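You operate a simulated robot arm through the tools that you are given. There is no shell and no other tool.

The job below is to be done with a simulated robot arm. You get a single attempt, and the scene is never put back.

Task
The big pump tripped on overload, now cleared. Steam off, heat knob to 1, reset, restart, then steam on.

Only the result counts: the job must be done as asked and must still hold three seconds after the hand-in. Knocking over, shifting, dropping, spilling or breaking anything else fails it.

Robot
A 6-joint arm with a two-finger parallel gripper, fixed in place. Base frame: the origin is on the floor under the middle of its stand, x ahead of it, y to its left, z up. Lengths are in m, angles in degrees, forces in N, time in s.
With the tool pointing down near the work surface it reaches from about 0.24 to 0.62 m from the base axis. Its first joint turns from -66.0 to 66.0 degrees. Payload 2.7 kg.
The tool frame sits at the grasp point between the pads (the TCP): z along the fingers, y along the line on which they close. The tips reach 0.023 m beyond it. Largest opening 0.094 m; finger width 0.038, thickness 0.01; the body of the gripper, 0.054 by 0.096 m, starts 0.039 m behind the TCP.
Orientation is told as [roll, pitch, yaw] about the base's x, y, z axes, in that order, counted from this pose: with the fingers straight down and closing along the base's y, the tool's x points along the base's -x, its y along +y and its z along -z.

Tools
- The arm moves only by the tool step_arm. Its argument "moves" is a list that holds one entry, the list of rows, each a list of 7 numbers: the finger opening in m, from 0 to 0.094, then the shift along the tool's x, y, z in units of 30 mm (1.0 is 30 mm), then the turn, a rotation vector about the tool's x, y, z in units of 4 degrees (1.0 is 4 degrees). In form: [[[fingers, tx, ty, tz, rx, ry, rz], ...]]. A call has 1 to 20 rows; each row shifts and turns the commanded pose from where the row before left it, along the tool's axes as they then stand. A call with a number of a shift or a turn outside -1 to 1 is refused whole. A row lasts 0.2 s, in which the tool goes at most 0.05 m and 8.6 degrees; a call with a longer step from one row to the next is refused whole, and so is a gripper value outside its range. Where a pose cannot be reached the arm comes as near as it can. A force on the tool above 40 N (or 10 N above the force at the start of the call, whichever is more), or a blocked arm, ends the call early, and 0.2 s more pass. The fingers move at their own pace (about 0.045 m/s each) and stop on an object; they squeeze with about 44 N. The grip force told is the motor's: it shows also when the fingers shut on nothing. Time passes only in rows, and 0.2 s behind the last, so rows that do not move let the fingers close. It gives the time, the measured TCP pose, the force on the tool (base axes), the opening and the grip force at its end, in the units of the frame above (readings bear some noise), with the torque about the TCP (base axes, N m) and any sound that the robot's microphone picked up.
- Cameras (640 x 400 px; columns grow to the right, rows downward): "scene" is fixed at [0.0909, -0.4418, 1.4285]; the picture's right is [0.65, -0.76, 0.00], its down [-0.24, -0.21, -0.95] and it looks along [0.72, 0.62, -0.31] (base axes); focal length 361 px, centre (320, 200). "wrist" rides on the gripper at [0.086, 0.016, -0.074] in the tool frame; the picture's right is [-0.18, 0.98, 0.00], its down [-0.58, -0.11, -0.81] and it looks along [-0.79, -0.15, 0.59] (tool axes); focal length 243 px, centre (320, 200). There is no depth. A picture from a camera that has moved, and an enlarged one, comes with that camera's place and axes in the base frame and with its lens.
- camera(camera): a new picture of that camera. No time passes.
- zoom(camera, box): a new picture of the part [left, top, right, bottom] of that camera's present view, enlarged. No time passes.
- job_done(): hands the job in; it is judged then, once.

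Places have to be worked out from the pictures, the camera data and where the tool is seen. Open the gripper and draw the arm clear of the work before you hand the job in, unless the task says otherwise.

The tools are called after "Request:" by a JSON object that holds its "api" and its "payload". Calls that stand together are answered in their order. step_arm: Moves the arm, as the interface text tells. Its arguments: {"type":"object","properties":{"moves":{"type":"array"}},"required":["moves"]} The other tools are called the same way: camera (camera) takes a picture; zoom (camera, box) takes an enlarged picture of a part of a camera's view; job_done () hands the job in.

At the start:

```text
t: 0.0
position: [0.3126, 0.175, 1.2787]
orientation: [0.0, 0.0, 0.0]
contact_force: [0.1, -0.5, 0.3]
wrist_torque: [-0.01, 0.0, 0.0]
grip_width: 0.0942
grasp_force: 0.0
```

scene: 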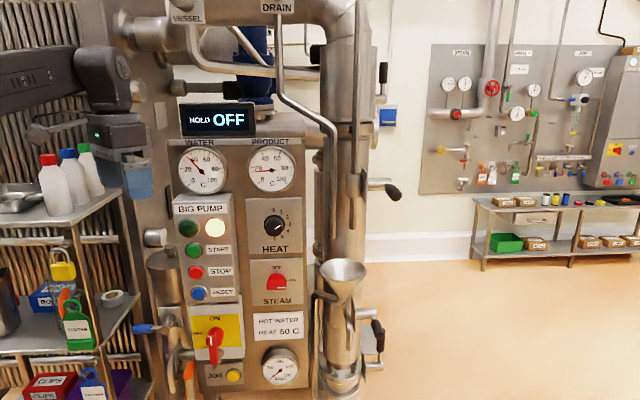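
wrist: 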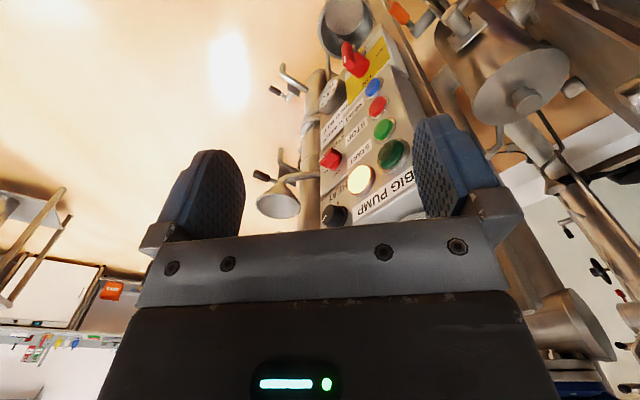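

I'll look closer at the panel before planning anything.

Request:
{"api": "zoom", "payload": {"camera": "scene", "box": [160, 180, 320, 310]}}

Request:
{"api": "zoom", "payload": {"camera": "scene", "box": [160, 280, 320, 400]}}

Request:
{"api": "zoom", "payload": {"camera": "scene", "box": [160, 90, 320, 200]}}

Request:
{"api": "zoom", "payload": {"camera": "scene", "box": [240, 190, 320, 310]}}

Request:
{"api": "zoom", "payload": {"camera": "wrist", "box": [250, 0, 450, 230]}}

```text
3.08 times, centred on (240, 245) of scene
camera zoom: at [0.0909, -0.4418, 1.4285], right [0.65, -0.76, 0.0], down [-0.24, -0.21, -0.95], along [0.72, 0.62, -0.31], focal length 1111 px, centre (566, 62)
```

zoom: 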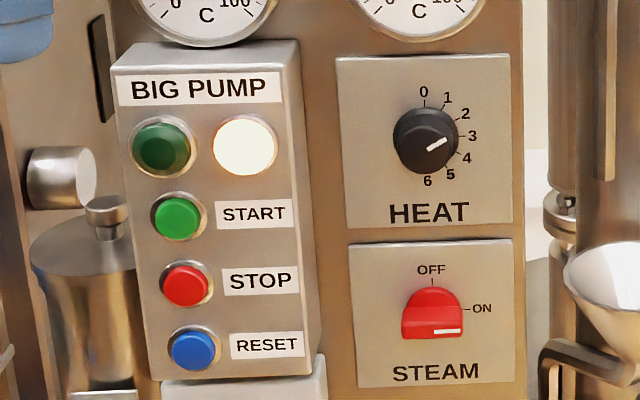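

```text
3.33 times, centred on (240, 340) of scene
camera zoom: at [0.0909, -0.4418, 1.4285], right [0.65, -0.76, 0.0], down [-0.24, -0.21, -0.95], along [0.72, 0.62, -0.31], focal length 1203 px, centre (587, -267)
```

zoom: 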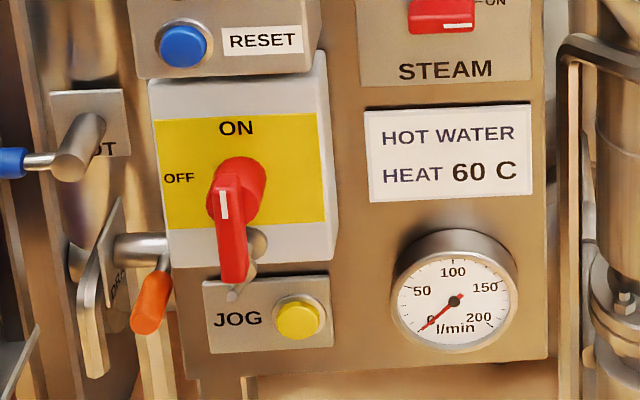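

```text
3.64 times, centred on (240, 145) of scene
camera zoom: at [0.0909, -0.4418, 1.4285], right [0.65, -0.76, 0.0], down [-0.24, -0.21, -0.95], along [0.72, 0.62, -0.31], focal length 1313 px, centre (611, 400)
```

zoom: 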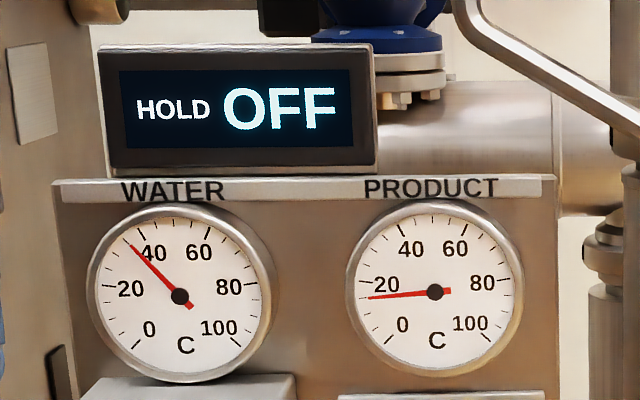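

```text
3.33 times, centred on (280, 250) of scene
camera zoom: at [0.0909, -0.4418, 1.4285], right [0.65, -0.76, 0.0], down [-0.24, -0.21, -0.95], along [0.72, 0.62, -0.31], focal length 1203 px, centre (453, 33)
```

zoom: 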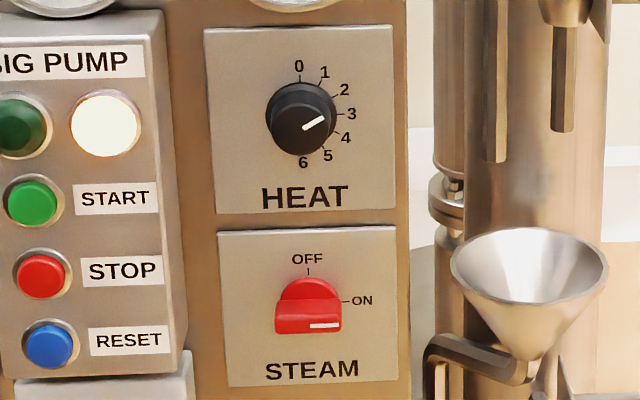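

```text
1.74 times, centred on (350, 115) of wrist
camera zoom: at [0.2261, 0.1912, 1.3512], right [0.18, 0.98, 0.0], down [0.58, -0.11, 0.81], along [0.79, -0.15, -0.59], focal length 422 px, centre (268, 348)
```

zoom: 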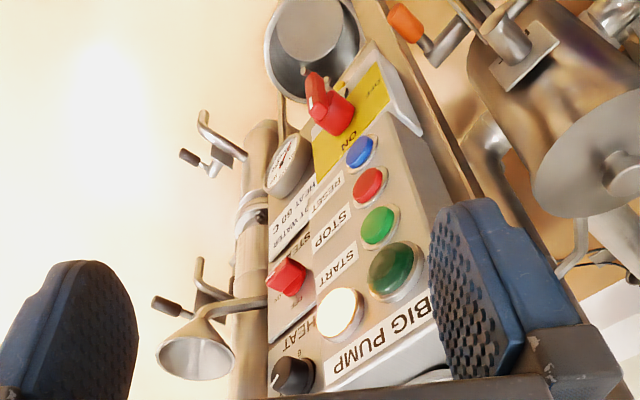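

START triangulates to about [0.454, 0.239, 1.07] and HEAT to about [0.614, 0.147, 1.10]. The panel faces roughly (-0.70, -0.71, 0). I'll zoom in to read the knob states, the clearances and the arm surroundings.

Request:
{"api": "zoom", "payload": {"camera": "scene", "box": [252, 200, 300, 250]}}

Request:
{"api": "zoom", "payload": {"camera": "scene", "box": [255, 255, 305, 300]}}

Request:
{"api": "zoom", "payload": {"camera": "scene", "box": [175, 205, 235, 300]}}

Request:
{"api": "zoom", "payload": {"camera": "scene", "box": [0, 0, 200, 240]}}

Request:
{"api": "zoom", "payload": {"camera": "scene", "box": [0, 200, 200, 400]}}

Request:
{"api": "zoom", "payload": {"camera": "wrist", "box": [310, 60, 430, 230]}}

```text
8.00 times, centred on (276, 225) of scene
camera zoom: at [0.0909, -0.4418, 1.4285], right [0.65, -0.76, 0.0], down [-0.24, -0.21, -0.95], along [0.72, 0.62, -0.31], focal length 2888 px, centre (672, 0)
```

zoom: 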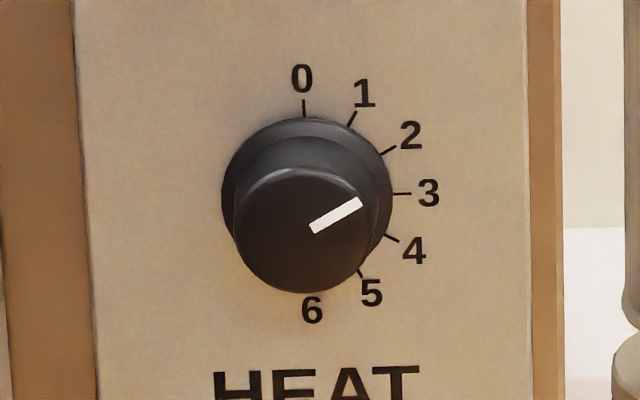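

```text
8.89 times, centred on (280, 278) of scene
camera zoom: at [0.0909, -0.4418, 1.4285], right [0.65, -0.76, 0.0], down [-0.24, -0.21, -0.95], along [0.72, 0.62, -0.31], focal length 3209 px, centre (676, -489)
```

zoom: 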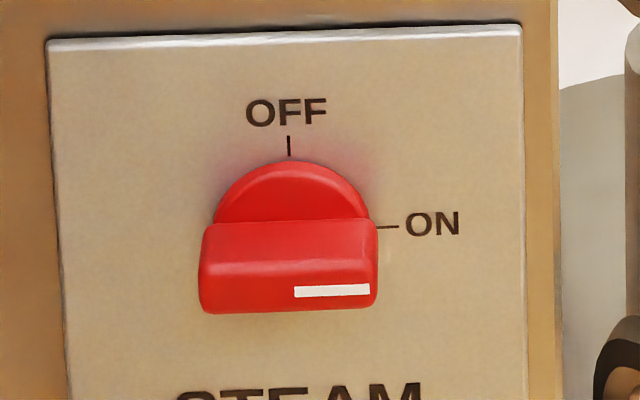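

```text
4.21 times, centred on (205, 252) of scene
camera zoom: at [0.0909, -0.4418, 1.4285], right [0.65, -0.76, 0.0], down [-0.24, -0.21, -0.95], along [0.72, 0.62, -0.31], focal length 1520 px, centre (804, -21)
```

zoom: 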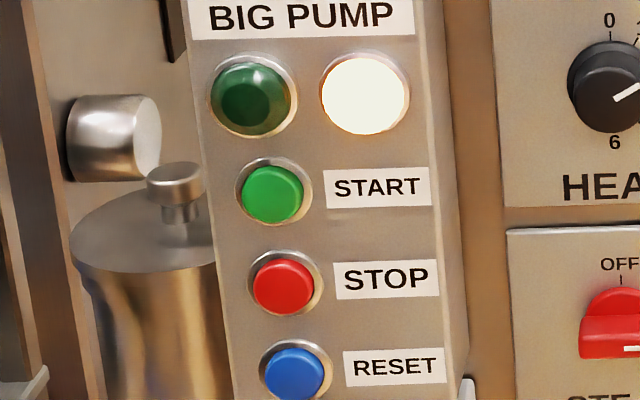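

```text
1.67 times, centred on (100, 120) of scene
camera zoom: at [0.0909, -0.4418, 1.4285], right [0.65, -0.76, 0.0], down [-0.24, -0.21, -0.95], along [0.72, 0.62, -0.31], focal length 602 px, centre (687, 333)
```

zoom: 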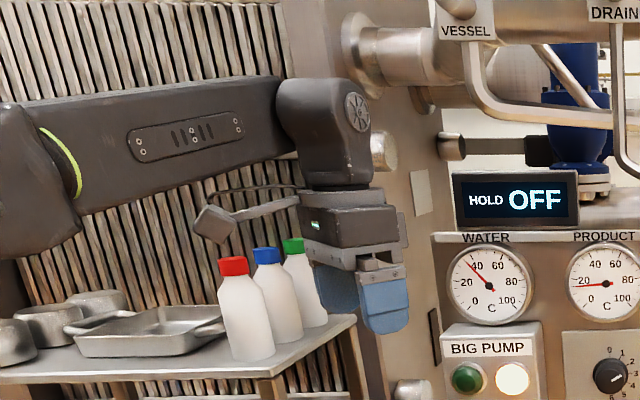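

```text
2.00 times, centred on (100, 300) of scene
camera zoom: at [0.0909, -0.4418, 1.4285], right [0.65, -0.76, 0.0], down [-0.24, -0.21, -0.95], along [0.72, 0.62, -0.31], focal length 722 px, centre (760, 0)
```

zoom: 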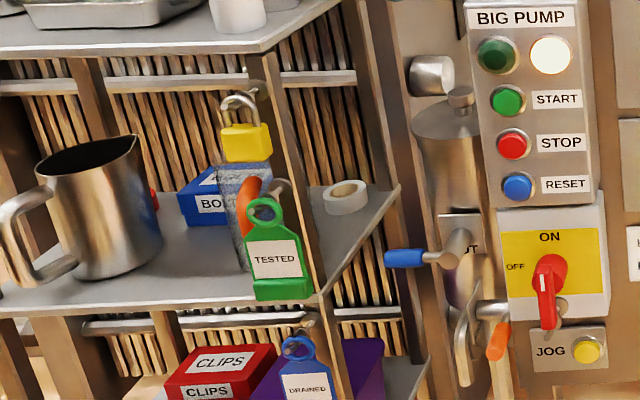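

```text
2.35 times, centred on (370, 145) of wrist
camera zoom: at [0.2261, 0.1912, 1.3512], right [0.18, 0.98, 0.0], down [0.58, -0.11, 0.81], along [0.79, -0.15, -0.59], focal length 571 px, centre (202, 329)
```

zoom: 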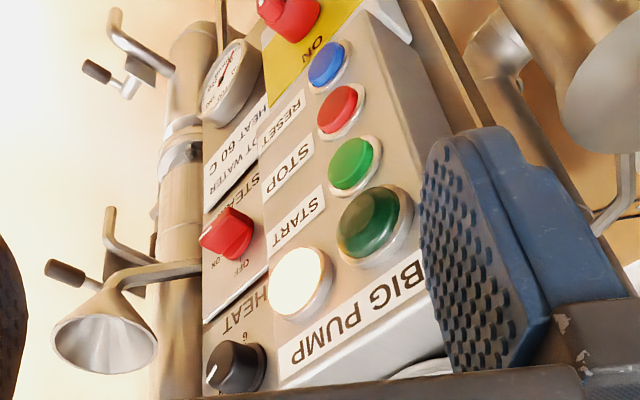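

The HEAT pointer is at 2 and needs 30° counter-clockwise to reach 1. STEAM is ON, and OFF is 90° counter-clockwise. I'll first slide right, parallel to the panel and well in front of it, so there is room to swing the tool horizontal.

Request:
{"api": "step_arm", "payload": {"moves": [[[0.094, -0.8, -0.6, 0, 0, 0, 0], [0.094, -0.8, -0.6, 0, 0, 0, 0], [0.094, -0.8, -0.6, 0, 0, 0, 0], [0.094, -0.8, -0.6, 0, 0, 0, 0], [0.094, -0.8, -0.6, 0, 0, 0, 0], [0.094, -0.8, -0.6, 0, 0, 0, 0], [0.094, -0.8, -0.7, 0, 0, 0, 0], [0.094, -0.8, -0.7, 0, 0, 0, 0]]]}}

```text
t: 1.8
position: [0.501, 0.024, 1.2727]
orientation: [0.0, -0.2, 0.0]
contact_force: [0.8, 0.0, 0.1]
wrist_torque: [0.02, 0.02, -0.02]
grip_width: 0.0939
grasp_force: 0.1
out of reach, approached as far as the arm can: row 8
```

The arm hit its reach limit near (0.50, 0.02, 1.273) with the tool down. I'll check the picture before rotating.

Request:
{"api": "camera", "payload": {"camera": "scene"}}

Request:
{"api": "camera", "payload": {"camera": "wrist"}}

```text
taken
```

scene: 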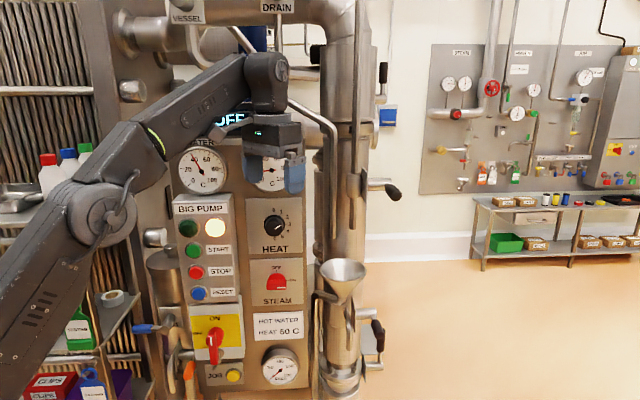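

```text
taken
camera wrist: at [0.4138, 0.0414, 1.3471], right [0.18, 0.98, 0.0], down [0.58, -0.11, 0.81], along [0.79, -0.15, -0.59], focal length 243 px, centre (320, 200)
```

wrist: 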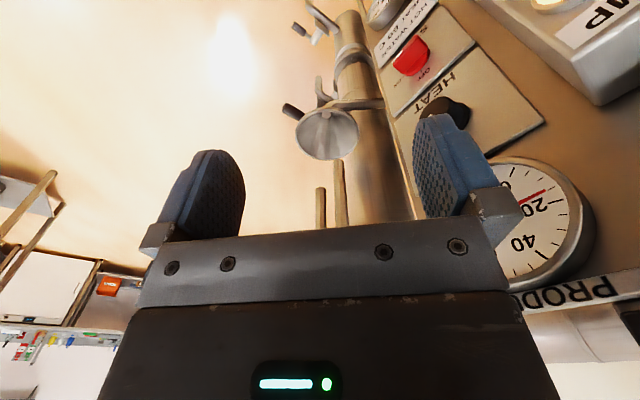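

The arm is well clear of the panel. I'll yaw the tool 45° to face it, lowering slightly.

Request:
{"api": "step_arm", "payload": {"moves": [[[0.094, 0, 0, 0.15, 0, 0, -0.9375], [0.094, 0, 0, 0.15, 0, 0, -0.9375], [0.094, 0, 0, 0.15, 0, 0, -0.9375], [0.094, 0, 0, 0.15, 0, 0, -0.9375], [0.094, 0, 0, 0.15, 0, 0, -0.9375], [0.094, 0, 0, 0.15, 0, 0, -0.9375], [0.094, 0, 0, 0.15, 0, 0, -0.9375], [0.094, 0, 0, 0.15, 0, 0, -0.9375], [0.094, 0, 0, 0.15, 0, 0, -0.9375], [0.094, 0, 0, 0.15, 0, 0, -0.9375], [0.094, 0, 0, 0.15, 0, 0, -0.9375], [0.094, 0, 0, 0.15, 0, 0, -0.9375]]]}}

```text
t: 4.4
position: [0.5012, 0.0241, 1.2178]
orientation: [0.0, 0.0, 45.0]
contact_force: [-0.1, 0.9, 0.0]
wrist_torque: [0.03, 0.02, 0.0]
grip_width: 0.094
grasp_force: 0.0
```

Yaw 45° is reached. Now I'll pitch the fingers up toward the panel, keeping the TCP in place.

Request:
{"api": "step_arm", "payload": {"moves": [[[0.094, 0, 0, 0, 0, -1, 0], [0.094, 0, 0, 0, 0, -1, 0], [0.094, 0, 0, 0, 0, -1, 0], [0.094, 0, 0, 0, 0, -1, 0], [0.094, 0, 0, 0, 0, -1, 0], [0.094, 0, 0, 0, 0, -1, 0], [0.094, 0, 0, 0, 0, -1, 0], [0.094, 0, 0, 0, 0, -1, 0], [0.094, 0, 0, 0, 0, -1, 0], [0.094, 0, 0, 0, 0, -1, 0], [0.094, 0, 0, 0, 0, -1, 0]]]}}

Request:
{"api": "camera", "payload": {"camera": "scene"}}

```text
t: 6.8
position: [0.5016, 0.0241, 1.2188]
orientation: [0.0, -44.1, 45.0]
contact_force: [-0.2, 0.0, 0.0]
wrist_torque: [0.01, 0.0, 0.02]
grip_width: 0.0939
grasp_force: 0.0
```

```text
taken
```

scene: 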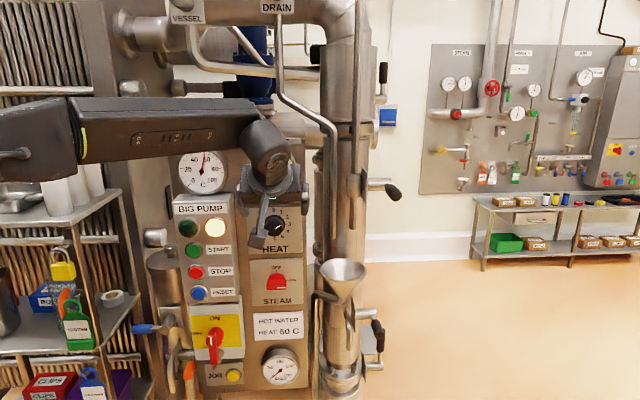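

The WATER needle has moved, so I'll check how fast it is rising. Pictures cost no time.

Request:
{"api": "zoom", "payload": {"camera": "scene", "box": [165, 130, 315, 240]}}

Request:
{"api": "zoom", "payload": {"camera": "scene", "box": [230, 180, 370, 310]}}

Request:
{"api": "camera", "payload": {"camera": "wrist"}}

```text
3.64 times, centred on (240, 185) of scene
camera zoom: at [0.0909, -0.4418, 1.4285], right [0.65, -0.76, 0.0], down [-0.24, -0.21, -0.95], along [0.72, 0.62, -0.31], focal length 1313 px, centre (611, 254)
```

zoom: 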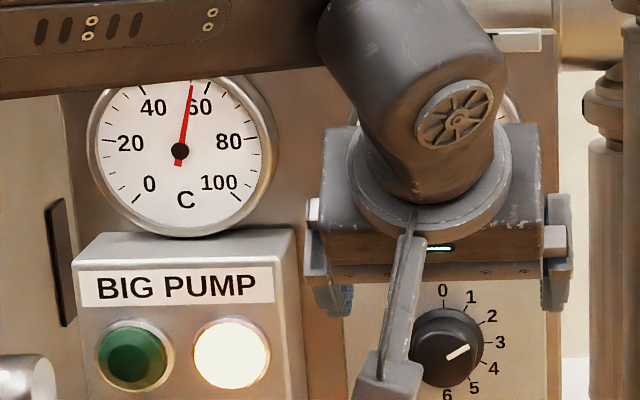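

```text
3.08 times, centred on (300, 245) of scene
camera zoom: at [0.0909, -0.4418, 1.4285], right [0.65, -0.76, 0.0], down [-0.24, -0.21, -0.95], along [0.72, 0.62, -0.31], focal length 1111 px, centre (382, 62)
```

zoom: 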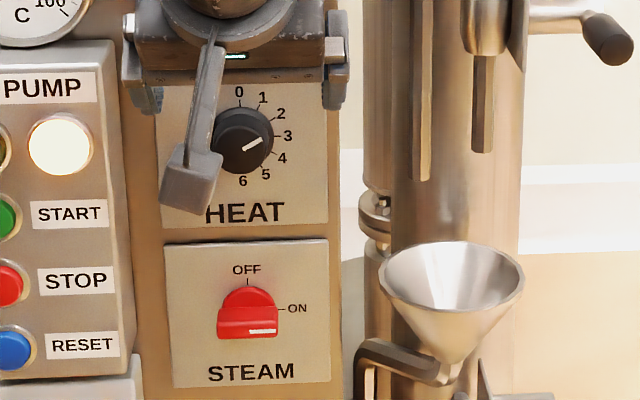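

```text
taken
camera wrist: at [0.4085, -0.0441, 1.2124], right [-0.6, 0.79, 0.13], down [-0.02, -0.18, 0.98], along [0.8, 0.59, 0.13], focal length 243 px, centre (320, 200)
```

wrist: 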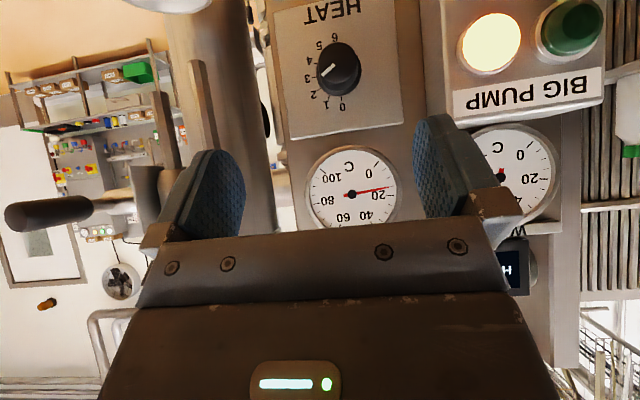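

WATER reads about 57 °C and is rising with the steam on, so I'll be efficient. This move finishes the pitch to horizontal, starts the +90° roll so the fingers will straddle the horizontal STEAM bar, and lowers to z≈0.955. The TCP stays about 0.16 m in front of the plate.

Request:
{"api": "step_arm", "payload": {"moves": [[[0.06, 0.507, -0.018, 0.525, -0.033, -0.957, 1], [0.06, 0.538, -0.057, 0.49, -0.1, -0.952, 1], [0.06, 0.564, -0.1, 0.453, -0.166, -0.943, 1], [0.06, 0.584, -0.146, 0.413, -0.232, -0.929, 1], [0.06, 0.597, -0.194, 0.373, -0.296, -0.911, 1], [0.06, 0.604, -0.244, 0.329, -0.359, -0.888, 1], [0.06, 0.604, -0.294, 0.285, -0.42, -0.861, 1], [0.06, 0.597, -0.345, 0.24, -0.479, -0.829, 1], [0.06, 0.584, -0.394, 0.194, -0.535, -0.794, 1], [0.06, 0.563, -0.44, 0.145, -0.59, -0.754, 1], [0.06, 0.537, -0.484, 0.098, -0.641, -0.711, 1], [0.06, 0.506, -0.523, 0.05, -0.689, -0.665, 1]]]}}

Request:
{"api": "camera", "payload": {"camera": "wrist"}}

Request:
{"api": "camera", "payload": {"camera": "scene"}}

```text
t: 9.4
position: [0.5063, 0.0188, 0.957]
orientation: [90.1, -42.0, -45.2]
contact_force: [-0.3, 0.3, 0.5]
wrist_torque: [0.0, -0.01, 0.01]
grip_width: 0.06
grasp_force: 0.1
```

```text
taken
camera wrist: at [0.4011, 0.0191, 0.9106], right [-0.37, 0.37, 0.85], down [-0.21, -0.93, 0.31], along [0.9, -0.07, 0.42], focal length 243 px, centre (320, 200)
```

wrist: 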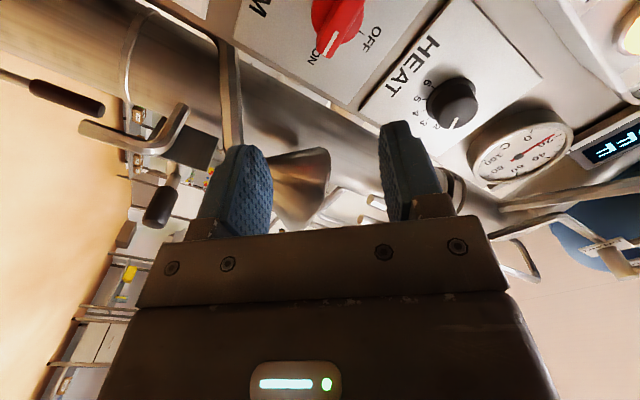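

```text
taken
```

scene: 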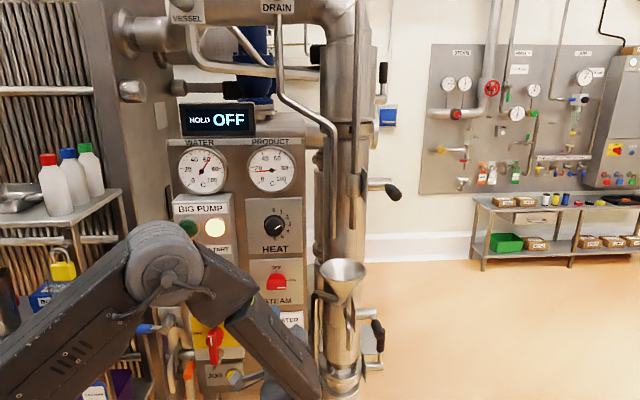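

The tool is now horizontal at roll 48°. I'll read the gauge and look at the STEAM knob more closely.

Request:
{"api": "zoom", "payload": {"camera": "scene", "box": [165, 130, 315, 240]}}

Request:
{"api": "zoom", "payload": {"camera": "wrist", "box": [220, 0, 500, 160]}}

Request:
{"api": "zoom", "payload": {"camera": "scene", "box": [200, 220, 360, 400]}}

```text
3.64 times, centred on (240, 185) of scene
camera zoom: at [0.0909, -0.4418, 1.4285], right [0.65, -0.76, 0.0], down [-0.24, -0.21, -0.95], along [0.72, 0.62, -0.31], focal length 1313 px, centre (611, 254)
```

zoom: 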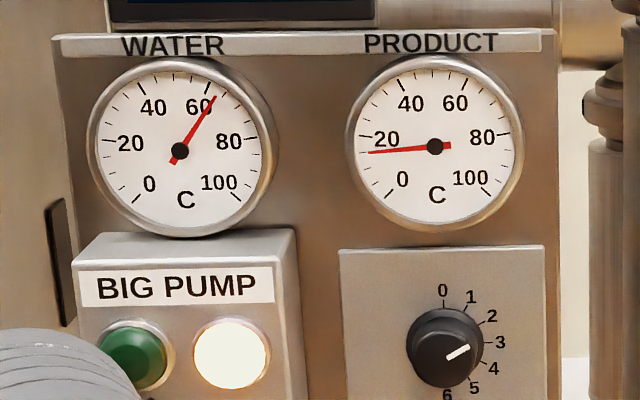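

```text
2.29 times, centred on (360, 80) of wrist
camera zoom: at [0.4011, 0.0191, 0.9106], right [-0.37, 0.37, 0.85], down [-0.21, -0.93, 0.31], along [0.9, -0.07, 0.42], focal length 555 px, centre (229, 474)
```

zoom: 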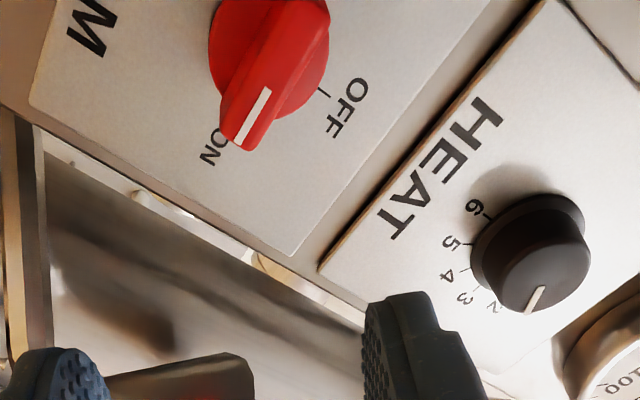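

```text
2.22 times, centred on (280, 310) of scene
camera zoom: at [0.0909, -0.4418, 1.4285], right [0.65, -0.76, 0.0], down [-0.24, -0.21, -0.95], along [0.72, 0.62, -0.31], focal length 802 px, centre (409, -44)
```

zoom: 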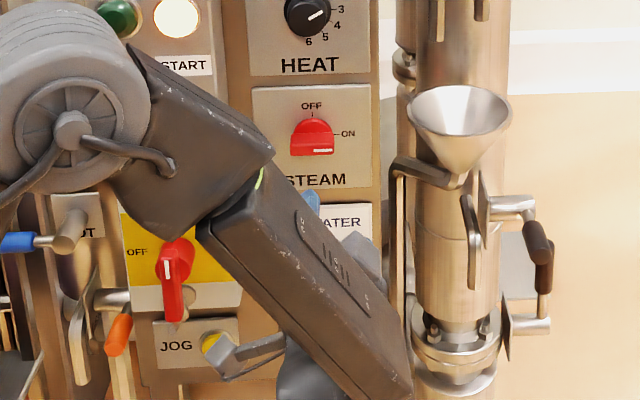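

WATER is about 64 °C and its rise is slowing. The bar's front centre triangulates to about (0.596, 0.130, 0.957). I'll finish the roll to 90° while advancing 90 mm and shifting 15 mm left, which leaves about 3 cm before the bar.

Request:
{"api": "step_arm", "payload": {"moves": [[[0.06, 0.0424, 0.0163, 0.2727, 0, 0, 0.9545], [0.06, 0.0424, 0.0163, 0.2727, 0, 0, 0.9545], [0.06, 0.0424, 0.0163, 0.2727, 0, 0, 0.9545], [0.06, 0.0424, 0.0163, 0.2727, 0, 0, 0.9545], [0.06, 0.0424, 0.0163, 0.2727, 0, 0, 0.9545], [0.06, 0.0424, 0.0163, 0.2727, 0, 0, 0.9545], [0.06, 0.0424, 0.0163, 0.2727, 0, 0, 0.9545], [0.06, 0.0424, 0.0163, 0.2727, 0, 0, 0.9545], [0.06, 0.0424, 0.0163, 0.2727, 0, 0, 0.9545], [0.06, 0.0424, 0.0163, 0.2727, 0, 0, 0.9545], [0.06, 0.0424, 0.0163, 0.2727, 0, 0, 0.9545]]]}}

Request:
{"api": "camera", "payload": {"camera": "wrist"}}

Request:
{"api": "zoom", "payload": {"camera": "scene", "box": [220, 230, 340, 330]}}

Request:
{"api": "camera", "payload": {"camera": "scene"}}

```text
t: 11.8
position: [0.5602, 0.0928, 0.956]
orientation: [89.9, 0.1, -45.0]
contact_force: [0.3, 0.2, -0.4]
wrist_torque: [0.0, 0.02, -0.03]
grip_width: 0.0601
grasp_force: 0.0
```

```text
taken
camera wrist: at [0.4457, 0.1017, 0.9718], right [0.13, -0.13, 0.98], down [-0.16, -0.98, -0.11], along [0.98, -0.14, -0.15], focal length 243 px, centre (320, 200)
```

wrist: 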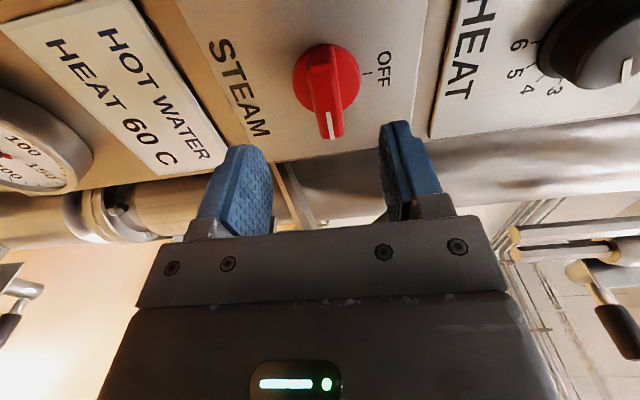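

```text
4.00 times, centred on (280, 280) of scene
camera zoom: at [0.0909, -0.4418, 1.4285], right [0.65, -0.76, 0.0], down [-0.24, -0.21, -0.95], along [0.72, 0.62, -0.31], focal length 1444 px, centre (480, -120)
```

zoom: 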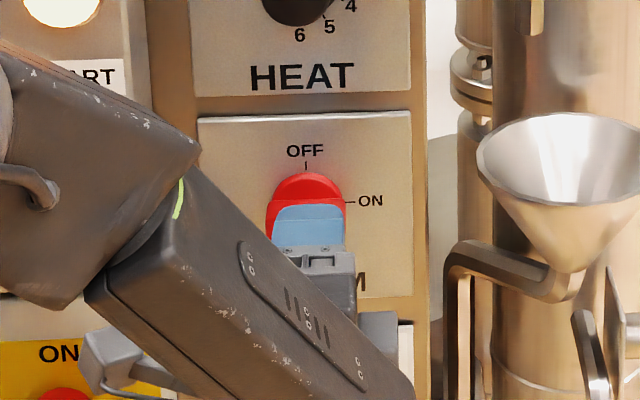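

```text
taken
```

scene: 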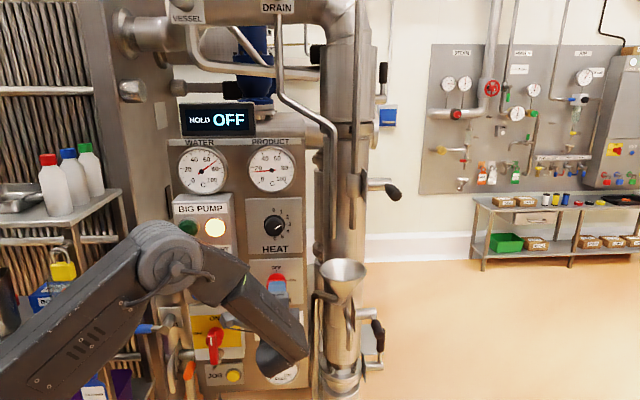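

The fingers now straddle the bar's height, with the TCP at u≈0.3305, z 0.956 and the bar at u≈0.33, z≈0.957. I'll advance 48 mm and close on the bar.

Request:
{"api": "step_arm", "payload": {"moves": [[[0.06, 0, 0, 0.8, 0, 0, 0], [0.06, 0, 0, 0.8, 0, 0, 0], [0.0, 0, 0, 0, 0, 0, 0], [0.0, 0, 0, 0, 0, 0, 0], [0.0, 0, 0, 0, 0, 0, 0]]]}}

Request:
{"api": "camera", "payload": {"camera": "wrist"}}

Request:
{"api": "zoom", "payload": {"camera": "scene", "box": [220, 230, 340, 330]}}

```text
t: 13.0
position: [0.5952, 0.1271, 0.9608]
orientation: [90.7, -0.3, -44.9]
contact_force: [-9.6, -2.0, 29.1]
wrist_torque: [-0.03, 0.3, 0.62]
grip_width: 0.016
grasp_force: 31.4
```

```text
taken
camera wrist: at [0.4804, 0.1359, 0.9753], right [0.12, -0.14, 0.98], down [-0.16, -0.98, -0.12], along [0.98, -0.14, -0.14], focal length 243 px, centre (320, 200)
```

wrist: 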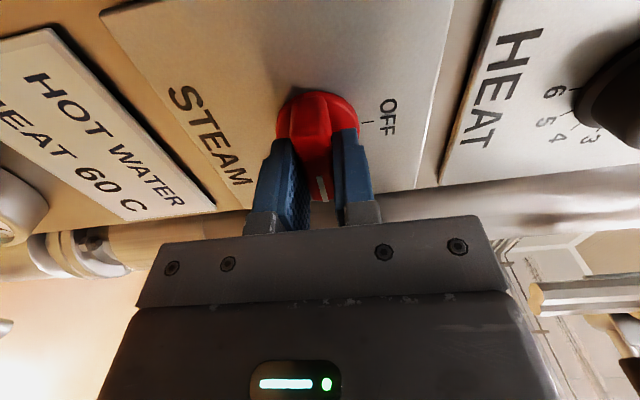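

```text
4.00 times, centred on (280, 280) of scene
camera zoom: at [0.0901, -0.442, 1.4285], right [0.65, -0.76, 0.0], down [-0.24, -0.2, -0.95], along [0.72, 0.62, -0.31], focal length 1444 px, centre (480, -120)
```

zoom: 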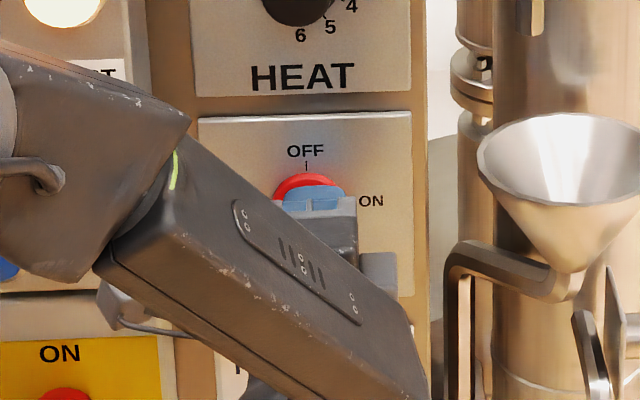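

The bar is gripped at 16 mm, but about 29 N upward shows it sits ~5 mm higher than commanded. I'll relieve that with a small upward shift and start turning counter-clockwise.

Request:
{"api": "step_arm", "payload": {"moves": [[[0.0, 0, 0.16, 0, 0, 0, 0], [0.0, 0, 0, 0, 0, 0, -0.5], [0.0, 0, 0, 0, 0, 0, -1], [0.0, 0, 0, 0, 0, 0, -1], [0.0, 0, 0, 0, 0, 0, -1], [0.0, 0, 0, 0, 0, 0, -1]]]}}

```text
t: 14.4
position: [0.5953, 0.1274, 0.9623]
orientation: [90.2, -18.3, -45.0]
contact_force: [3.0, 7.4, 21.0]
wrist_torque: [0.05, 0.15, -0.65]
grip_width: 0.0161
grasp_force: 44.9
```

Rotation is proceeding and the grip holds, with about 21 N still pushing up. I'll shift ~4 mm further up and keep turning.

Request:
{"api": "step_arm", "payload": {"moves": [[[0.0, -0.041, 0.127, 0, 0, 0, -0.5], [0.0, 0, 0, 0, 0, 0, -1], [0.0, 0, 0, 0, 0, 0, -1], [0.0, 0, 0, 0, 0, 0, -1], [0.0, 0, 0, 0, 0, 0, -1], [0.0, 0, 0, 0, 0, 0, -1], [0.0, 0, 0, 0, 0, 0, -1]]]}}

Request:
{"api": "camera", "payload": {"camera": "wrist"}}

```text
t: 16.0
position: [0.5939, 0.1291, 0.9647]
orientation: [90.1, -44.1, -44.9]
contact_force: [13.0, 20.6, 7.1]
wrist_torque: [0.06, 0.04, -0.27]
grip_width: 0.0159
grasp_force: 44.9
```

```text
taken
camera wrist: at [0.4887, 0.1278, 0.9161], right [-0.39, 0.39, 0.83], down [-0.22, -0.92, 0.33], along [0.89, -0.06, 0.45], focal length 243 px, centre (320, 200)
```

wrist: 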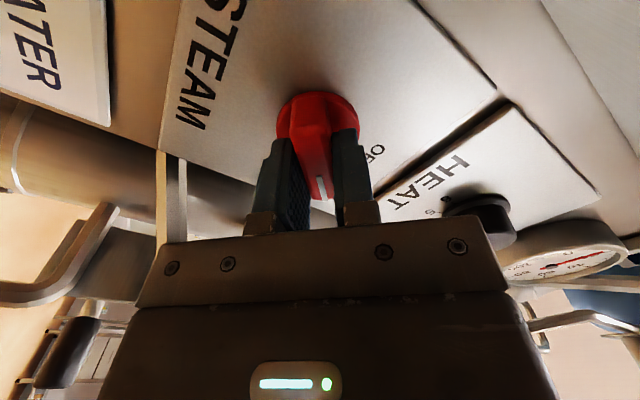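

The bar has turned about 46° with the gripper. A ~24 N pull along the tool axis has built up, so I'll shift slightly forward and finish the turn to vertical.

Request:
{"api": "step_arm", "payload": {"moves": [[[0.0, 0, 0.045, 0.1, 0, 0, -0.5], [0.0, 0, 0, 0, 0, 0, -1], [0.0, 0, 0, 0, 0, 0, -1], [0.0, 0, 0, 0, 0, 0, -1], [0.0, 0, 0, 0, 0, 0, -1], [0.0, 0, 0, 0, 0, 0, -1], [0.0, 0, 0, 0, 0, 0, -1]]]}}

```text
t: 16.9
position: [0.5942, 0.1291, 0.9663]
orientation: [90.1, -55.2, -44.8]
contact_force: [-17.5, -4.4, 6.1]
wrist_torque: [0.31, -0.2, -0.7]
grip_width: 0.0159
grasp_force: 45.8
stopped in row 4: the force on the tool passed its limit at 42 N (the readings are from after the stop); the commanded pose is now the measured one
```

The force guard tripped at 42 N, so I'll look at the contact before continuing.

Request:
{"api": "camera", "payload": {"camera": "wrist"}}

Request:
{"api": "zoom", "payload": {"camera": "scene", "box": [220, 230, 340, 330]}}

Request:
{"api": "camera", "payload": {"camera": "scene"}}

```text
taken
camera wrist: at [0.4957, 0.1207, 0.9036], right [-0.5, 0.49, 0.71], down [-0.27, -0.87, 0.41], along [0.82, 0.01, 0.57], focal length 243 px, centre (320, 200)
```

wrist: 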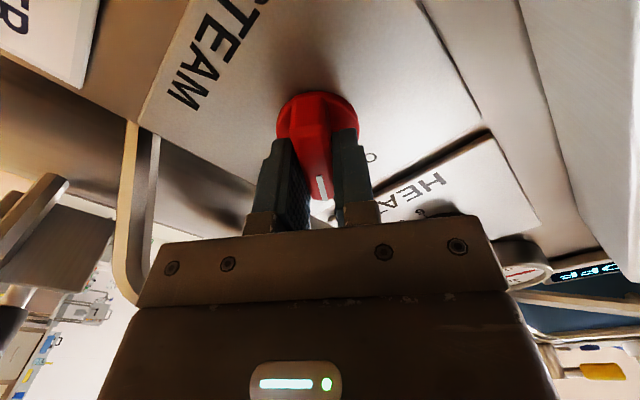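

```text
4.00 times, centred on (280, 280) of scene
camera zoom: at [0.0903, -0.4419, 1.4285], right [0.65, -0.76, 0.0], down [-0.24, -0.2, -0.95], along [0.72, 0.62, -0.31], focal length 1444 px, centre (480, -120)
```

zoom: 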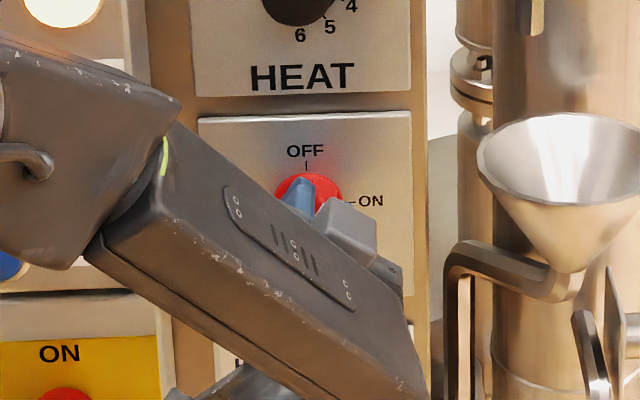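

```text
taken
```

scene: 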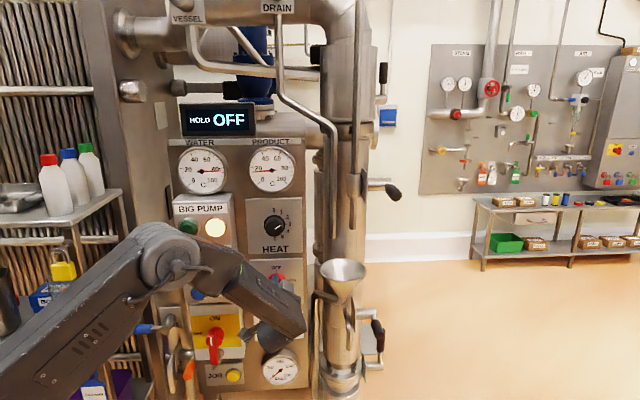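

The bar is about 55° round and nothing else is touching. I'll continue the remaining ~35° from the measured pose with a tiny relief.

Request:
{"api": "step_arm", "payload": {"moves": [[[0.0, 0.011, 0.016, -0.03, 0, 0, -1], [0.0, 0, 0, 0, 0, 0, -1], [0.0, 0, 0, 0, 0, 0, -1], [0.0, 0, 0, 0, 0, 0, -1], [0.0, 0, 0, 0, 0, 0, -1], [0.0, 0, 0, 0, 0, 0, -1], [0.0, 0, 0, 0, 0, 0, -1], [0.0, 0, 0, 0, 0, 0, -1], [0.0, 0, 0, 0, 0, 0, -0.8]]]}}

Request:
{"api": "camera", "payload": {"camera": "wrist"}}

Request:
{"api": "zoom", "payload": {"camera": "scene", "box": [165, 130, 315, 240]}}

```text
t: 18.9
position: [0.5905, 0.1324, 0.9653]
orientation: [106.0, -89.0, -60.4]
contact_force: [-13.7, -0.8, 5.2]
wrist_torque: [-0.33, 0.32, -0.61]
grip_width: 0.0161
grasp_force: 45.3
stopped in row 9: the force on the tool passed its limit at 40 N (the readings are from after the stop); the commanded pose is now the measured one
```

```text
taken
camera wrist: at [0.5261, 0.0911, 0.8797], right [-0.7, 0.68, 0.2], down [-0.48, -0.66, 0.58], along [0.53, 0.31, 0.79], focal length 243 px, centre (320, 200)
```

wrist: 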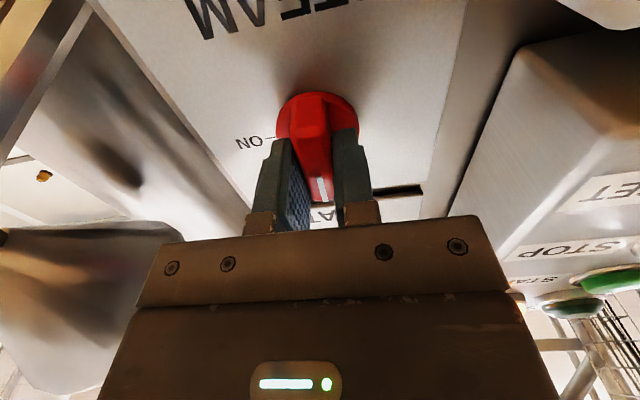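

```text
3.64 times, centred on (240, 185) of scene
camera zoom: at [0.0904, -0.4418, 1.4285], right [0.65, -0.76, 0.0], down [-0.24, -0.21, -0.95], along [0.72, 0.62, -0.31], focal length 1313 px, centre (611, 254)
```

zoom: 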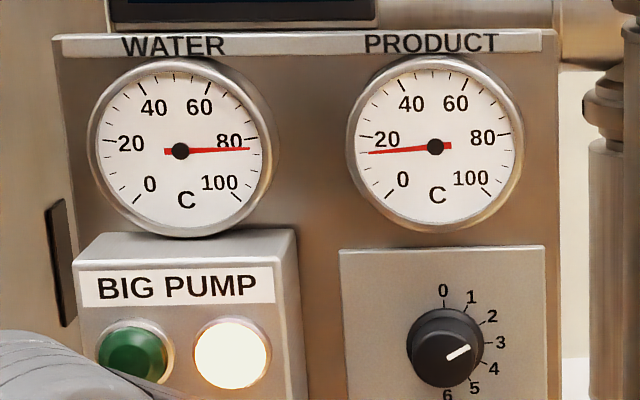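

The tool has turned the bar about 89°, so STEAM should be at OFF; WATER reads about 82 °C. I'll release, back straight off 72 mm, and verify.

Request:
{"api": "step_arm", "payload": {"moves": [[[0.075, 0, 0, 0, 0, 0, 0], [0.075, 0, 0, 0, 0, 0, 0], [0.075, 0, 0, 0, 0, 0, 0], [0.075, 0, 0, -0.8, 0, 0, 0], [0.075, 0, 0, -0.8, 0, 0, 0], [0.075, 0, 0, -0.8, 0, 0, 0]]]}}

Request:
{"api": "camera", "payload": {"camera": "wrist"}}

Request:
{"api": "zoom", "payload": {"camera": "scene", "box": [165, 130, 345, 310]}}

```text
t: 20.3
position: [0.541, 0.0791, 0.9669]
orientation: [101.3, -89.0, -55.8]
contact_force: [-0.3, 0.5, -0.2]
wrist_torque: [0.0, -0.01, -0.03]
grip_width: 0.0751
grasp_force: 0.0
```

```text
taken
camera wrist: at [0.4756, 0.0393, 0.8798], right [-0.7, 0.69, 0.2], down [-0.48, -0.66, 0.58], along [0.53, 0.31, 0.79], focal length 243 px, centre (320, 200)
```

wrist: 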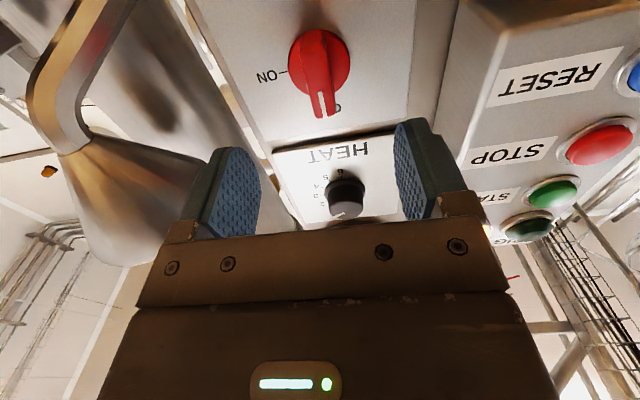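

```text
2.22 times, centred on (255, 220) of scene
camera zoom: at [0.0909, -0.4418, 1.4285], right [0.65, -0.76, 0.0], down [-0.24, -0.21, -0.95], along [0.72, 0.62, -0.31], focal length 802 px, centre (464, 156)
```

zoom: 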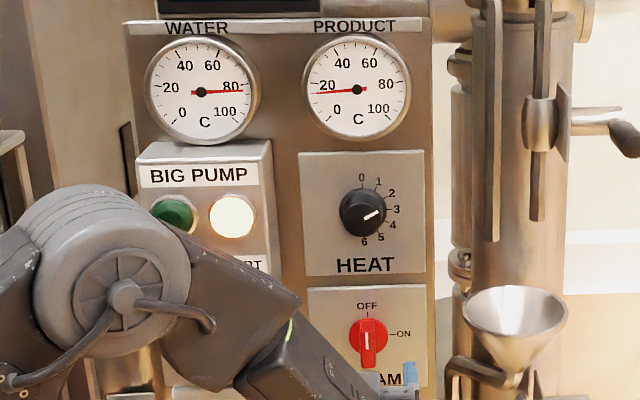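

STEAM's pointer is clearly up at OFF and the steam knob is free. Next I'll rise to HEAT's height (axis estimated at u≈0.322, z≈1.110), staying 7 cm off the panel.

Request:
{"api": "step_arm", "payload": {"moves": [[[0.075, -0.954, 0.047, 0, 0, 0, 0], [0.075, -0.954, 0.047, 0, 0, 0, 0], [0.075, -0.954, 0.047, 0, 0, 0, 0], [0.075, -0.954, 0.047, 0, 0, 0, 0], [0.075, -0.954, 0.047, 0, 0, 0, 0]]]}}

Request:
{"api": "camera", "payload": {"camera": "wrist"}}

Request:
{"api": "zoom", "payload": {"camera": "scene", "box": [165, 130, 345, 310]}}

```text
t: 21.5
position: [0.5374, 0.0831, 1.11]
orientation: [101.9, -88.8, -56.4]
contact_force: [0.2, 0.3, 0.7]
wrist_torque: [-0.01, 0.0, 0.02]
grip_width: 0.0752
grasp_force: 0.0
```

```text
taken
camera wrist: at [0.4723, 0.0429, 1.0227], right [-0.7, 0.69, 0.2], down [-0.48, -0.66, 0.58], along [0.53, 0.31, 0.79], focal length 243 px, centre (320, 200)
```

wrist: 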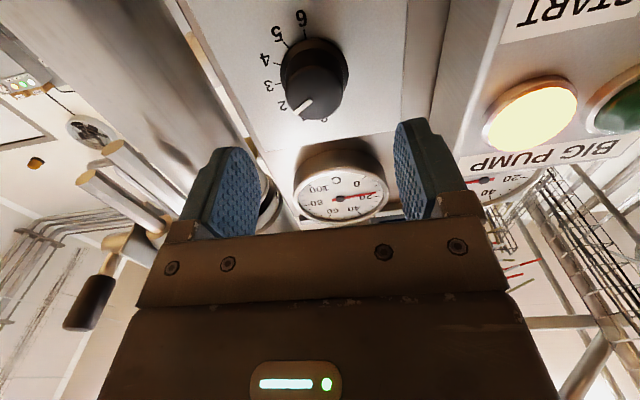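

```text
2.22 times, centred on (255, 220) of scene
camera zoom: at [0.0909, -0.4418, 1.4285], right [0.65, -0.76, 0.0], down [-0.24, -0.21, -0.95], along [0.72, 0.62, -0.31], focal length 802 px, centre (464, 156)
```

zoom: 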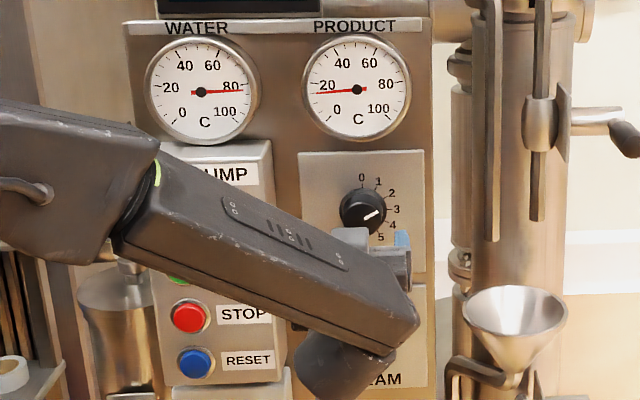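

The gripper looks roughly aligned with HEAT. I'll zoom to pinpoint the knob's axis from the wrist view.

Request:
{"api": "zoom", "payload": {"camera": "wrist", "box": [240, 0, 400, 130]}}

Request:
{"api": "zoom", "payload": {"camera": "scene", "box": [240, 200, 310, 260]}}

```text
3.08 times, centred on (320, 65) of wrist
camera zoom: at [0.4723, 0.0429, 1.0227], right [-0.7, 0.69, 0.2], down [-0.48, -0.66, 0.58], along [0.53, 0.31, 0.79], focal length 746 px, centre (320, 615)
```

zoom: 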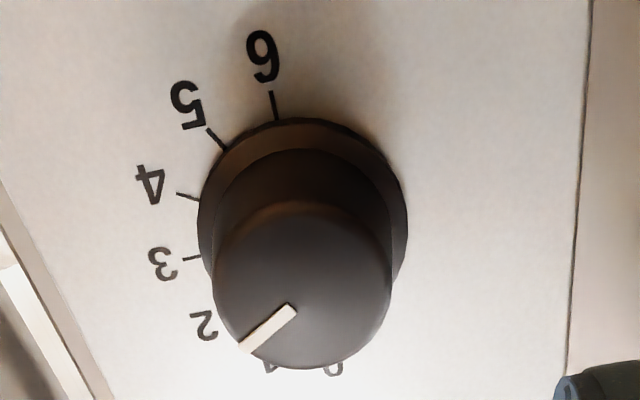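

```text
6.67 times, centred on (275, 230) of scene
camera zoom: at [0.0909, -0.4418, 1.4285], right [0.65, -0.76, 0.0], down [-0.24, -0.21, -0.95], along [0.72, 0.62, -0.31], focal length 2406 px, centre (620, 0)
```

zoom: 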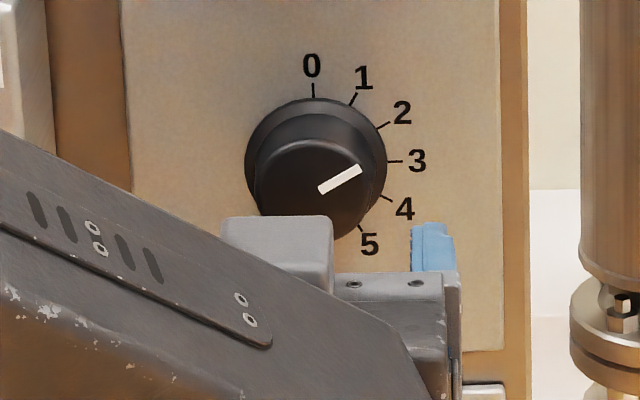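

HEAT's axis resolves to u≈0.323, z≈1.108, with its front face at d≈0.514. I'll nudge into line, advance so the tips overlap the cap by ~11 mm, and close.

Request:
{"api": "step_arm", "payload": {"moves": [[[0.075, 0.067, -0.05, 0.7, 0, 0, 0], [0.075, 0, 0, 0.7, 0, 0, 0], [0.075, 0, 0, 0.7, 0, 0, 0], [0.0, 0, 0, 0, 0, 0, 0], [0.0, 0, 0, 0, 0, 0, 0], [0.0, 0, 0, 0, 0, 0, 0]]]}}

Request:
{"api": "camera", "payload": {"camera": "wrist"}}

```text
t: 22.9
position: [0.5849, 0.1262, 1.1078]
orientation: [102.2, -88.9, -57.1]
contact_force: [20.5, -6.7, 0.6]
wrist_torque: [-0.22, 0.29, -0.69]
grip_width: 0.0399
grasp_force: 42.0
```

```text
taken
camera wrist: at [0.5196, 0.086, 1.0206], right [-0.69, 0.69, 0.2], down [-0.49, -0.66, 0.58], along [0.53, 0.3, 0.79], focal length 243 px, centre (320, 200)
```

wrist: 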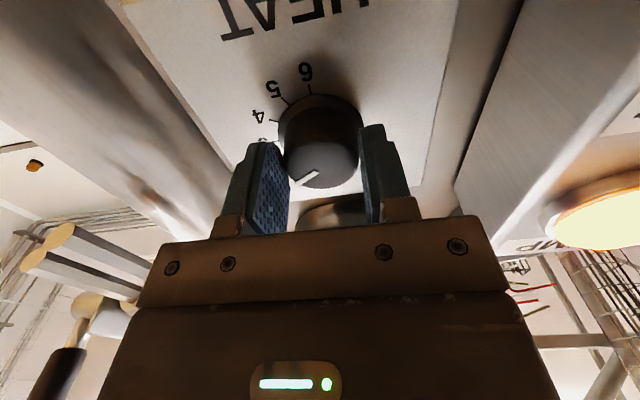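

The knob is gripped at 40 mm with ~19 N sideways, so it sits ~3 mm right of the commanded axis. I'll relieve that and rotate −30°.

Request:
{"api": "step_arm", "payload": {"moves": [[[0.0, 0, -0.09, 0, 0, 0, 0], [0.0, 0, 0, 0, 0, 0, -0.5], [0.0, 0, 0, 0, 0, 0, -1], [0.0, 0, 0, 0, 0, 0, -1], [0.0, 0, 0, 0, 0, 0, -1], [0.0, 0, 0, 0, 0, 0, -1], [0.0, 0, 0, 0, 0, 0, -1], [0.0, 0, 0, 0, 0, 0, -1], [0.0, 0, 0, 0, 0, 0, -1]]]}}

Request:
{"api": "zoom", "payload": {"camera": "scene", "box": [240, 200, 310, 260]}}

Request:
{"api": "camera", "payload": {"camera": "wrist"}}

```text
t: 24.9
position: [0.5865, 0.1248, 1.1073]
orientation: [-90.7, -61.0, 136.1]
contact_force: [24.1, 2.7, 8.9]
wrist_torque: [-0.26, 0.32, -0.46]
grip_width: 0.0401
grasp_force: 45.3
```

```text
6.67 times, centred on (275, 230) of scene
camera zoom: at [0.0915, -0.4417, 1.4285], right [0.65, -0.76, 0.0], down [-0.24, -0.21, -0.95], along [0.72, 0.62, -0.31], focal length 2406 px, centre (620, 0)
```

zoom: 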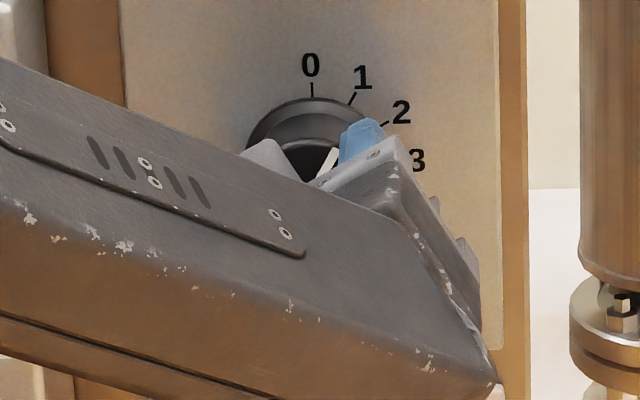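

```text
taken
camera wrist: at [0.5537, 0.0523, 1.0235], right [-0.67, 0.67, -0.32], down [-0.7, -0.44, 0.56], along [0.23, 0.6, 0.77], focal length 243 px, centre (320, 200)
```

wrist: 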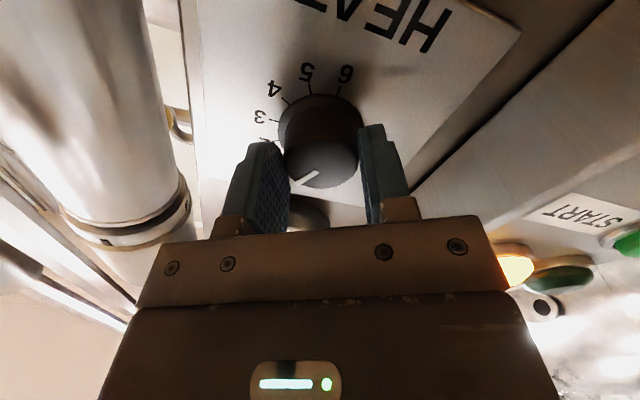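

The knob has turned about 30° with the fingers. I'll open, back off, and read the pointer.

Request:
{"api": "step_arm", "payload": {"moves": [[[0.075, 0, 0, 0, 0, 0, 0], [0.075, 0, 0, 0, 0, 0, 0], [0.075, 0, 0, 0, 0, 0, 0], [0.075, 0, 0, -0.8, 0, 0, 0], [0.075, 0, 0, -0.8, 0, 0, 0], [0.075, 0, 0, -0.8, 0, 0, 0]]]}}

Request:
{"api": "zoom", "payload": {"camera": "scene", "box": [240, 200, 310, 260]}}

Request:
{"api": "camera", "payload": {"camera": "wrist"}}

Request:
{"api": "zoom", "payload": {"camera": "scene", "box": [165, 130, 345, 310]}}

```text
t: 26.3
position: [0.5353, 0.0727, 1.1072]
orientation: [-90.5, -61.0, 136.0]
contact_force: [0.3, 0.6, 0.2]
wrist_torque: [0.01, 0.0, -0.02]
grip_width: 0.0752
grasp_force: 0.1
```

```text
6.67 times, centred on (275, 230) of scene
camera zoom: at [0.0909, -0.4418, 1.4285], right [0.65, -0.76, 0.0], down [-0.24, -0.21, -0.95], along [0.72, 0.62, -0.31], focal length 2406 px, centre (620, 0)
```

zoom: 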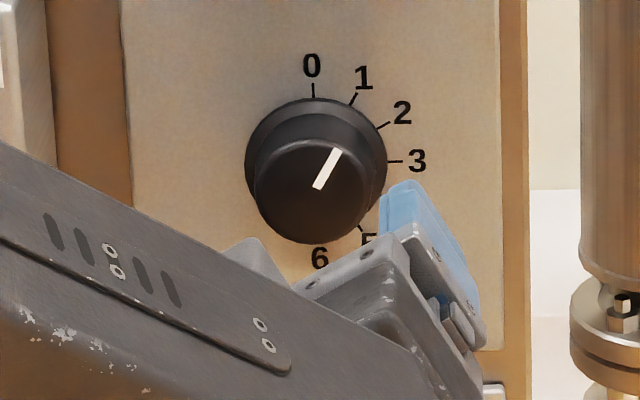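

```text
taken
camera wrist: at [0.5017, 0.0015, 1.0225], right [-0.68, 0.67, -0.32], down [-0.7, -0.45, 0.56], along [0.23, 0.6, 0.77], focal length 243 px, centre (320, 200)
```

wrist: 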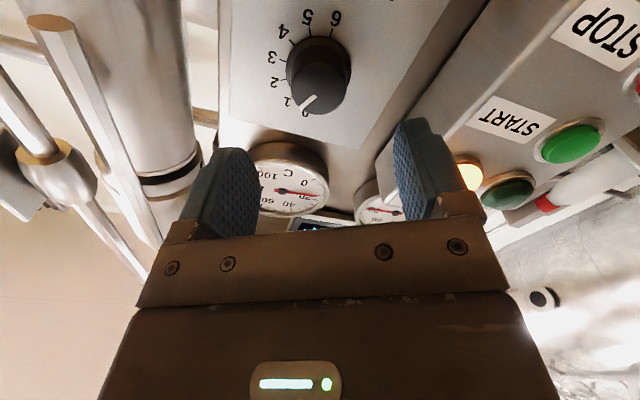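

```text
2.22 times, centred on (255, 220) of scene
camera zoom: at [0.0909, -0.4418, 1.4285], right [0.65, -0.76, 0.0], down [-0.24, -0.21, -0.95], along [0.72, 0.62, -0.31], focal length 802 px, centre (464, 156)
```

zoom: 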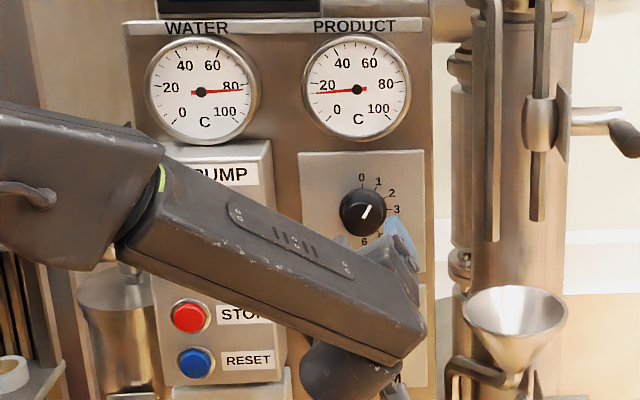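

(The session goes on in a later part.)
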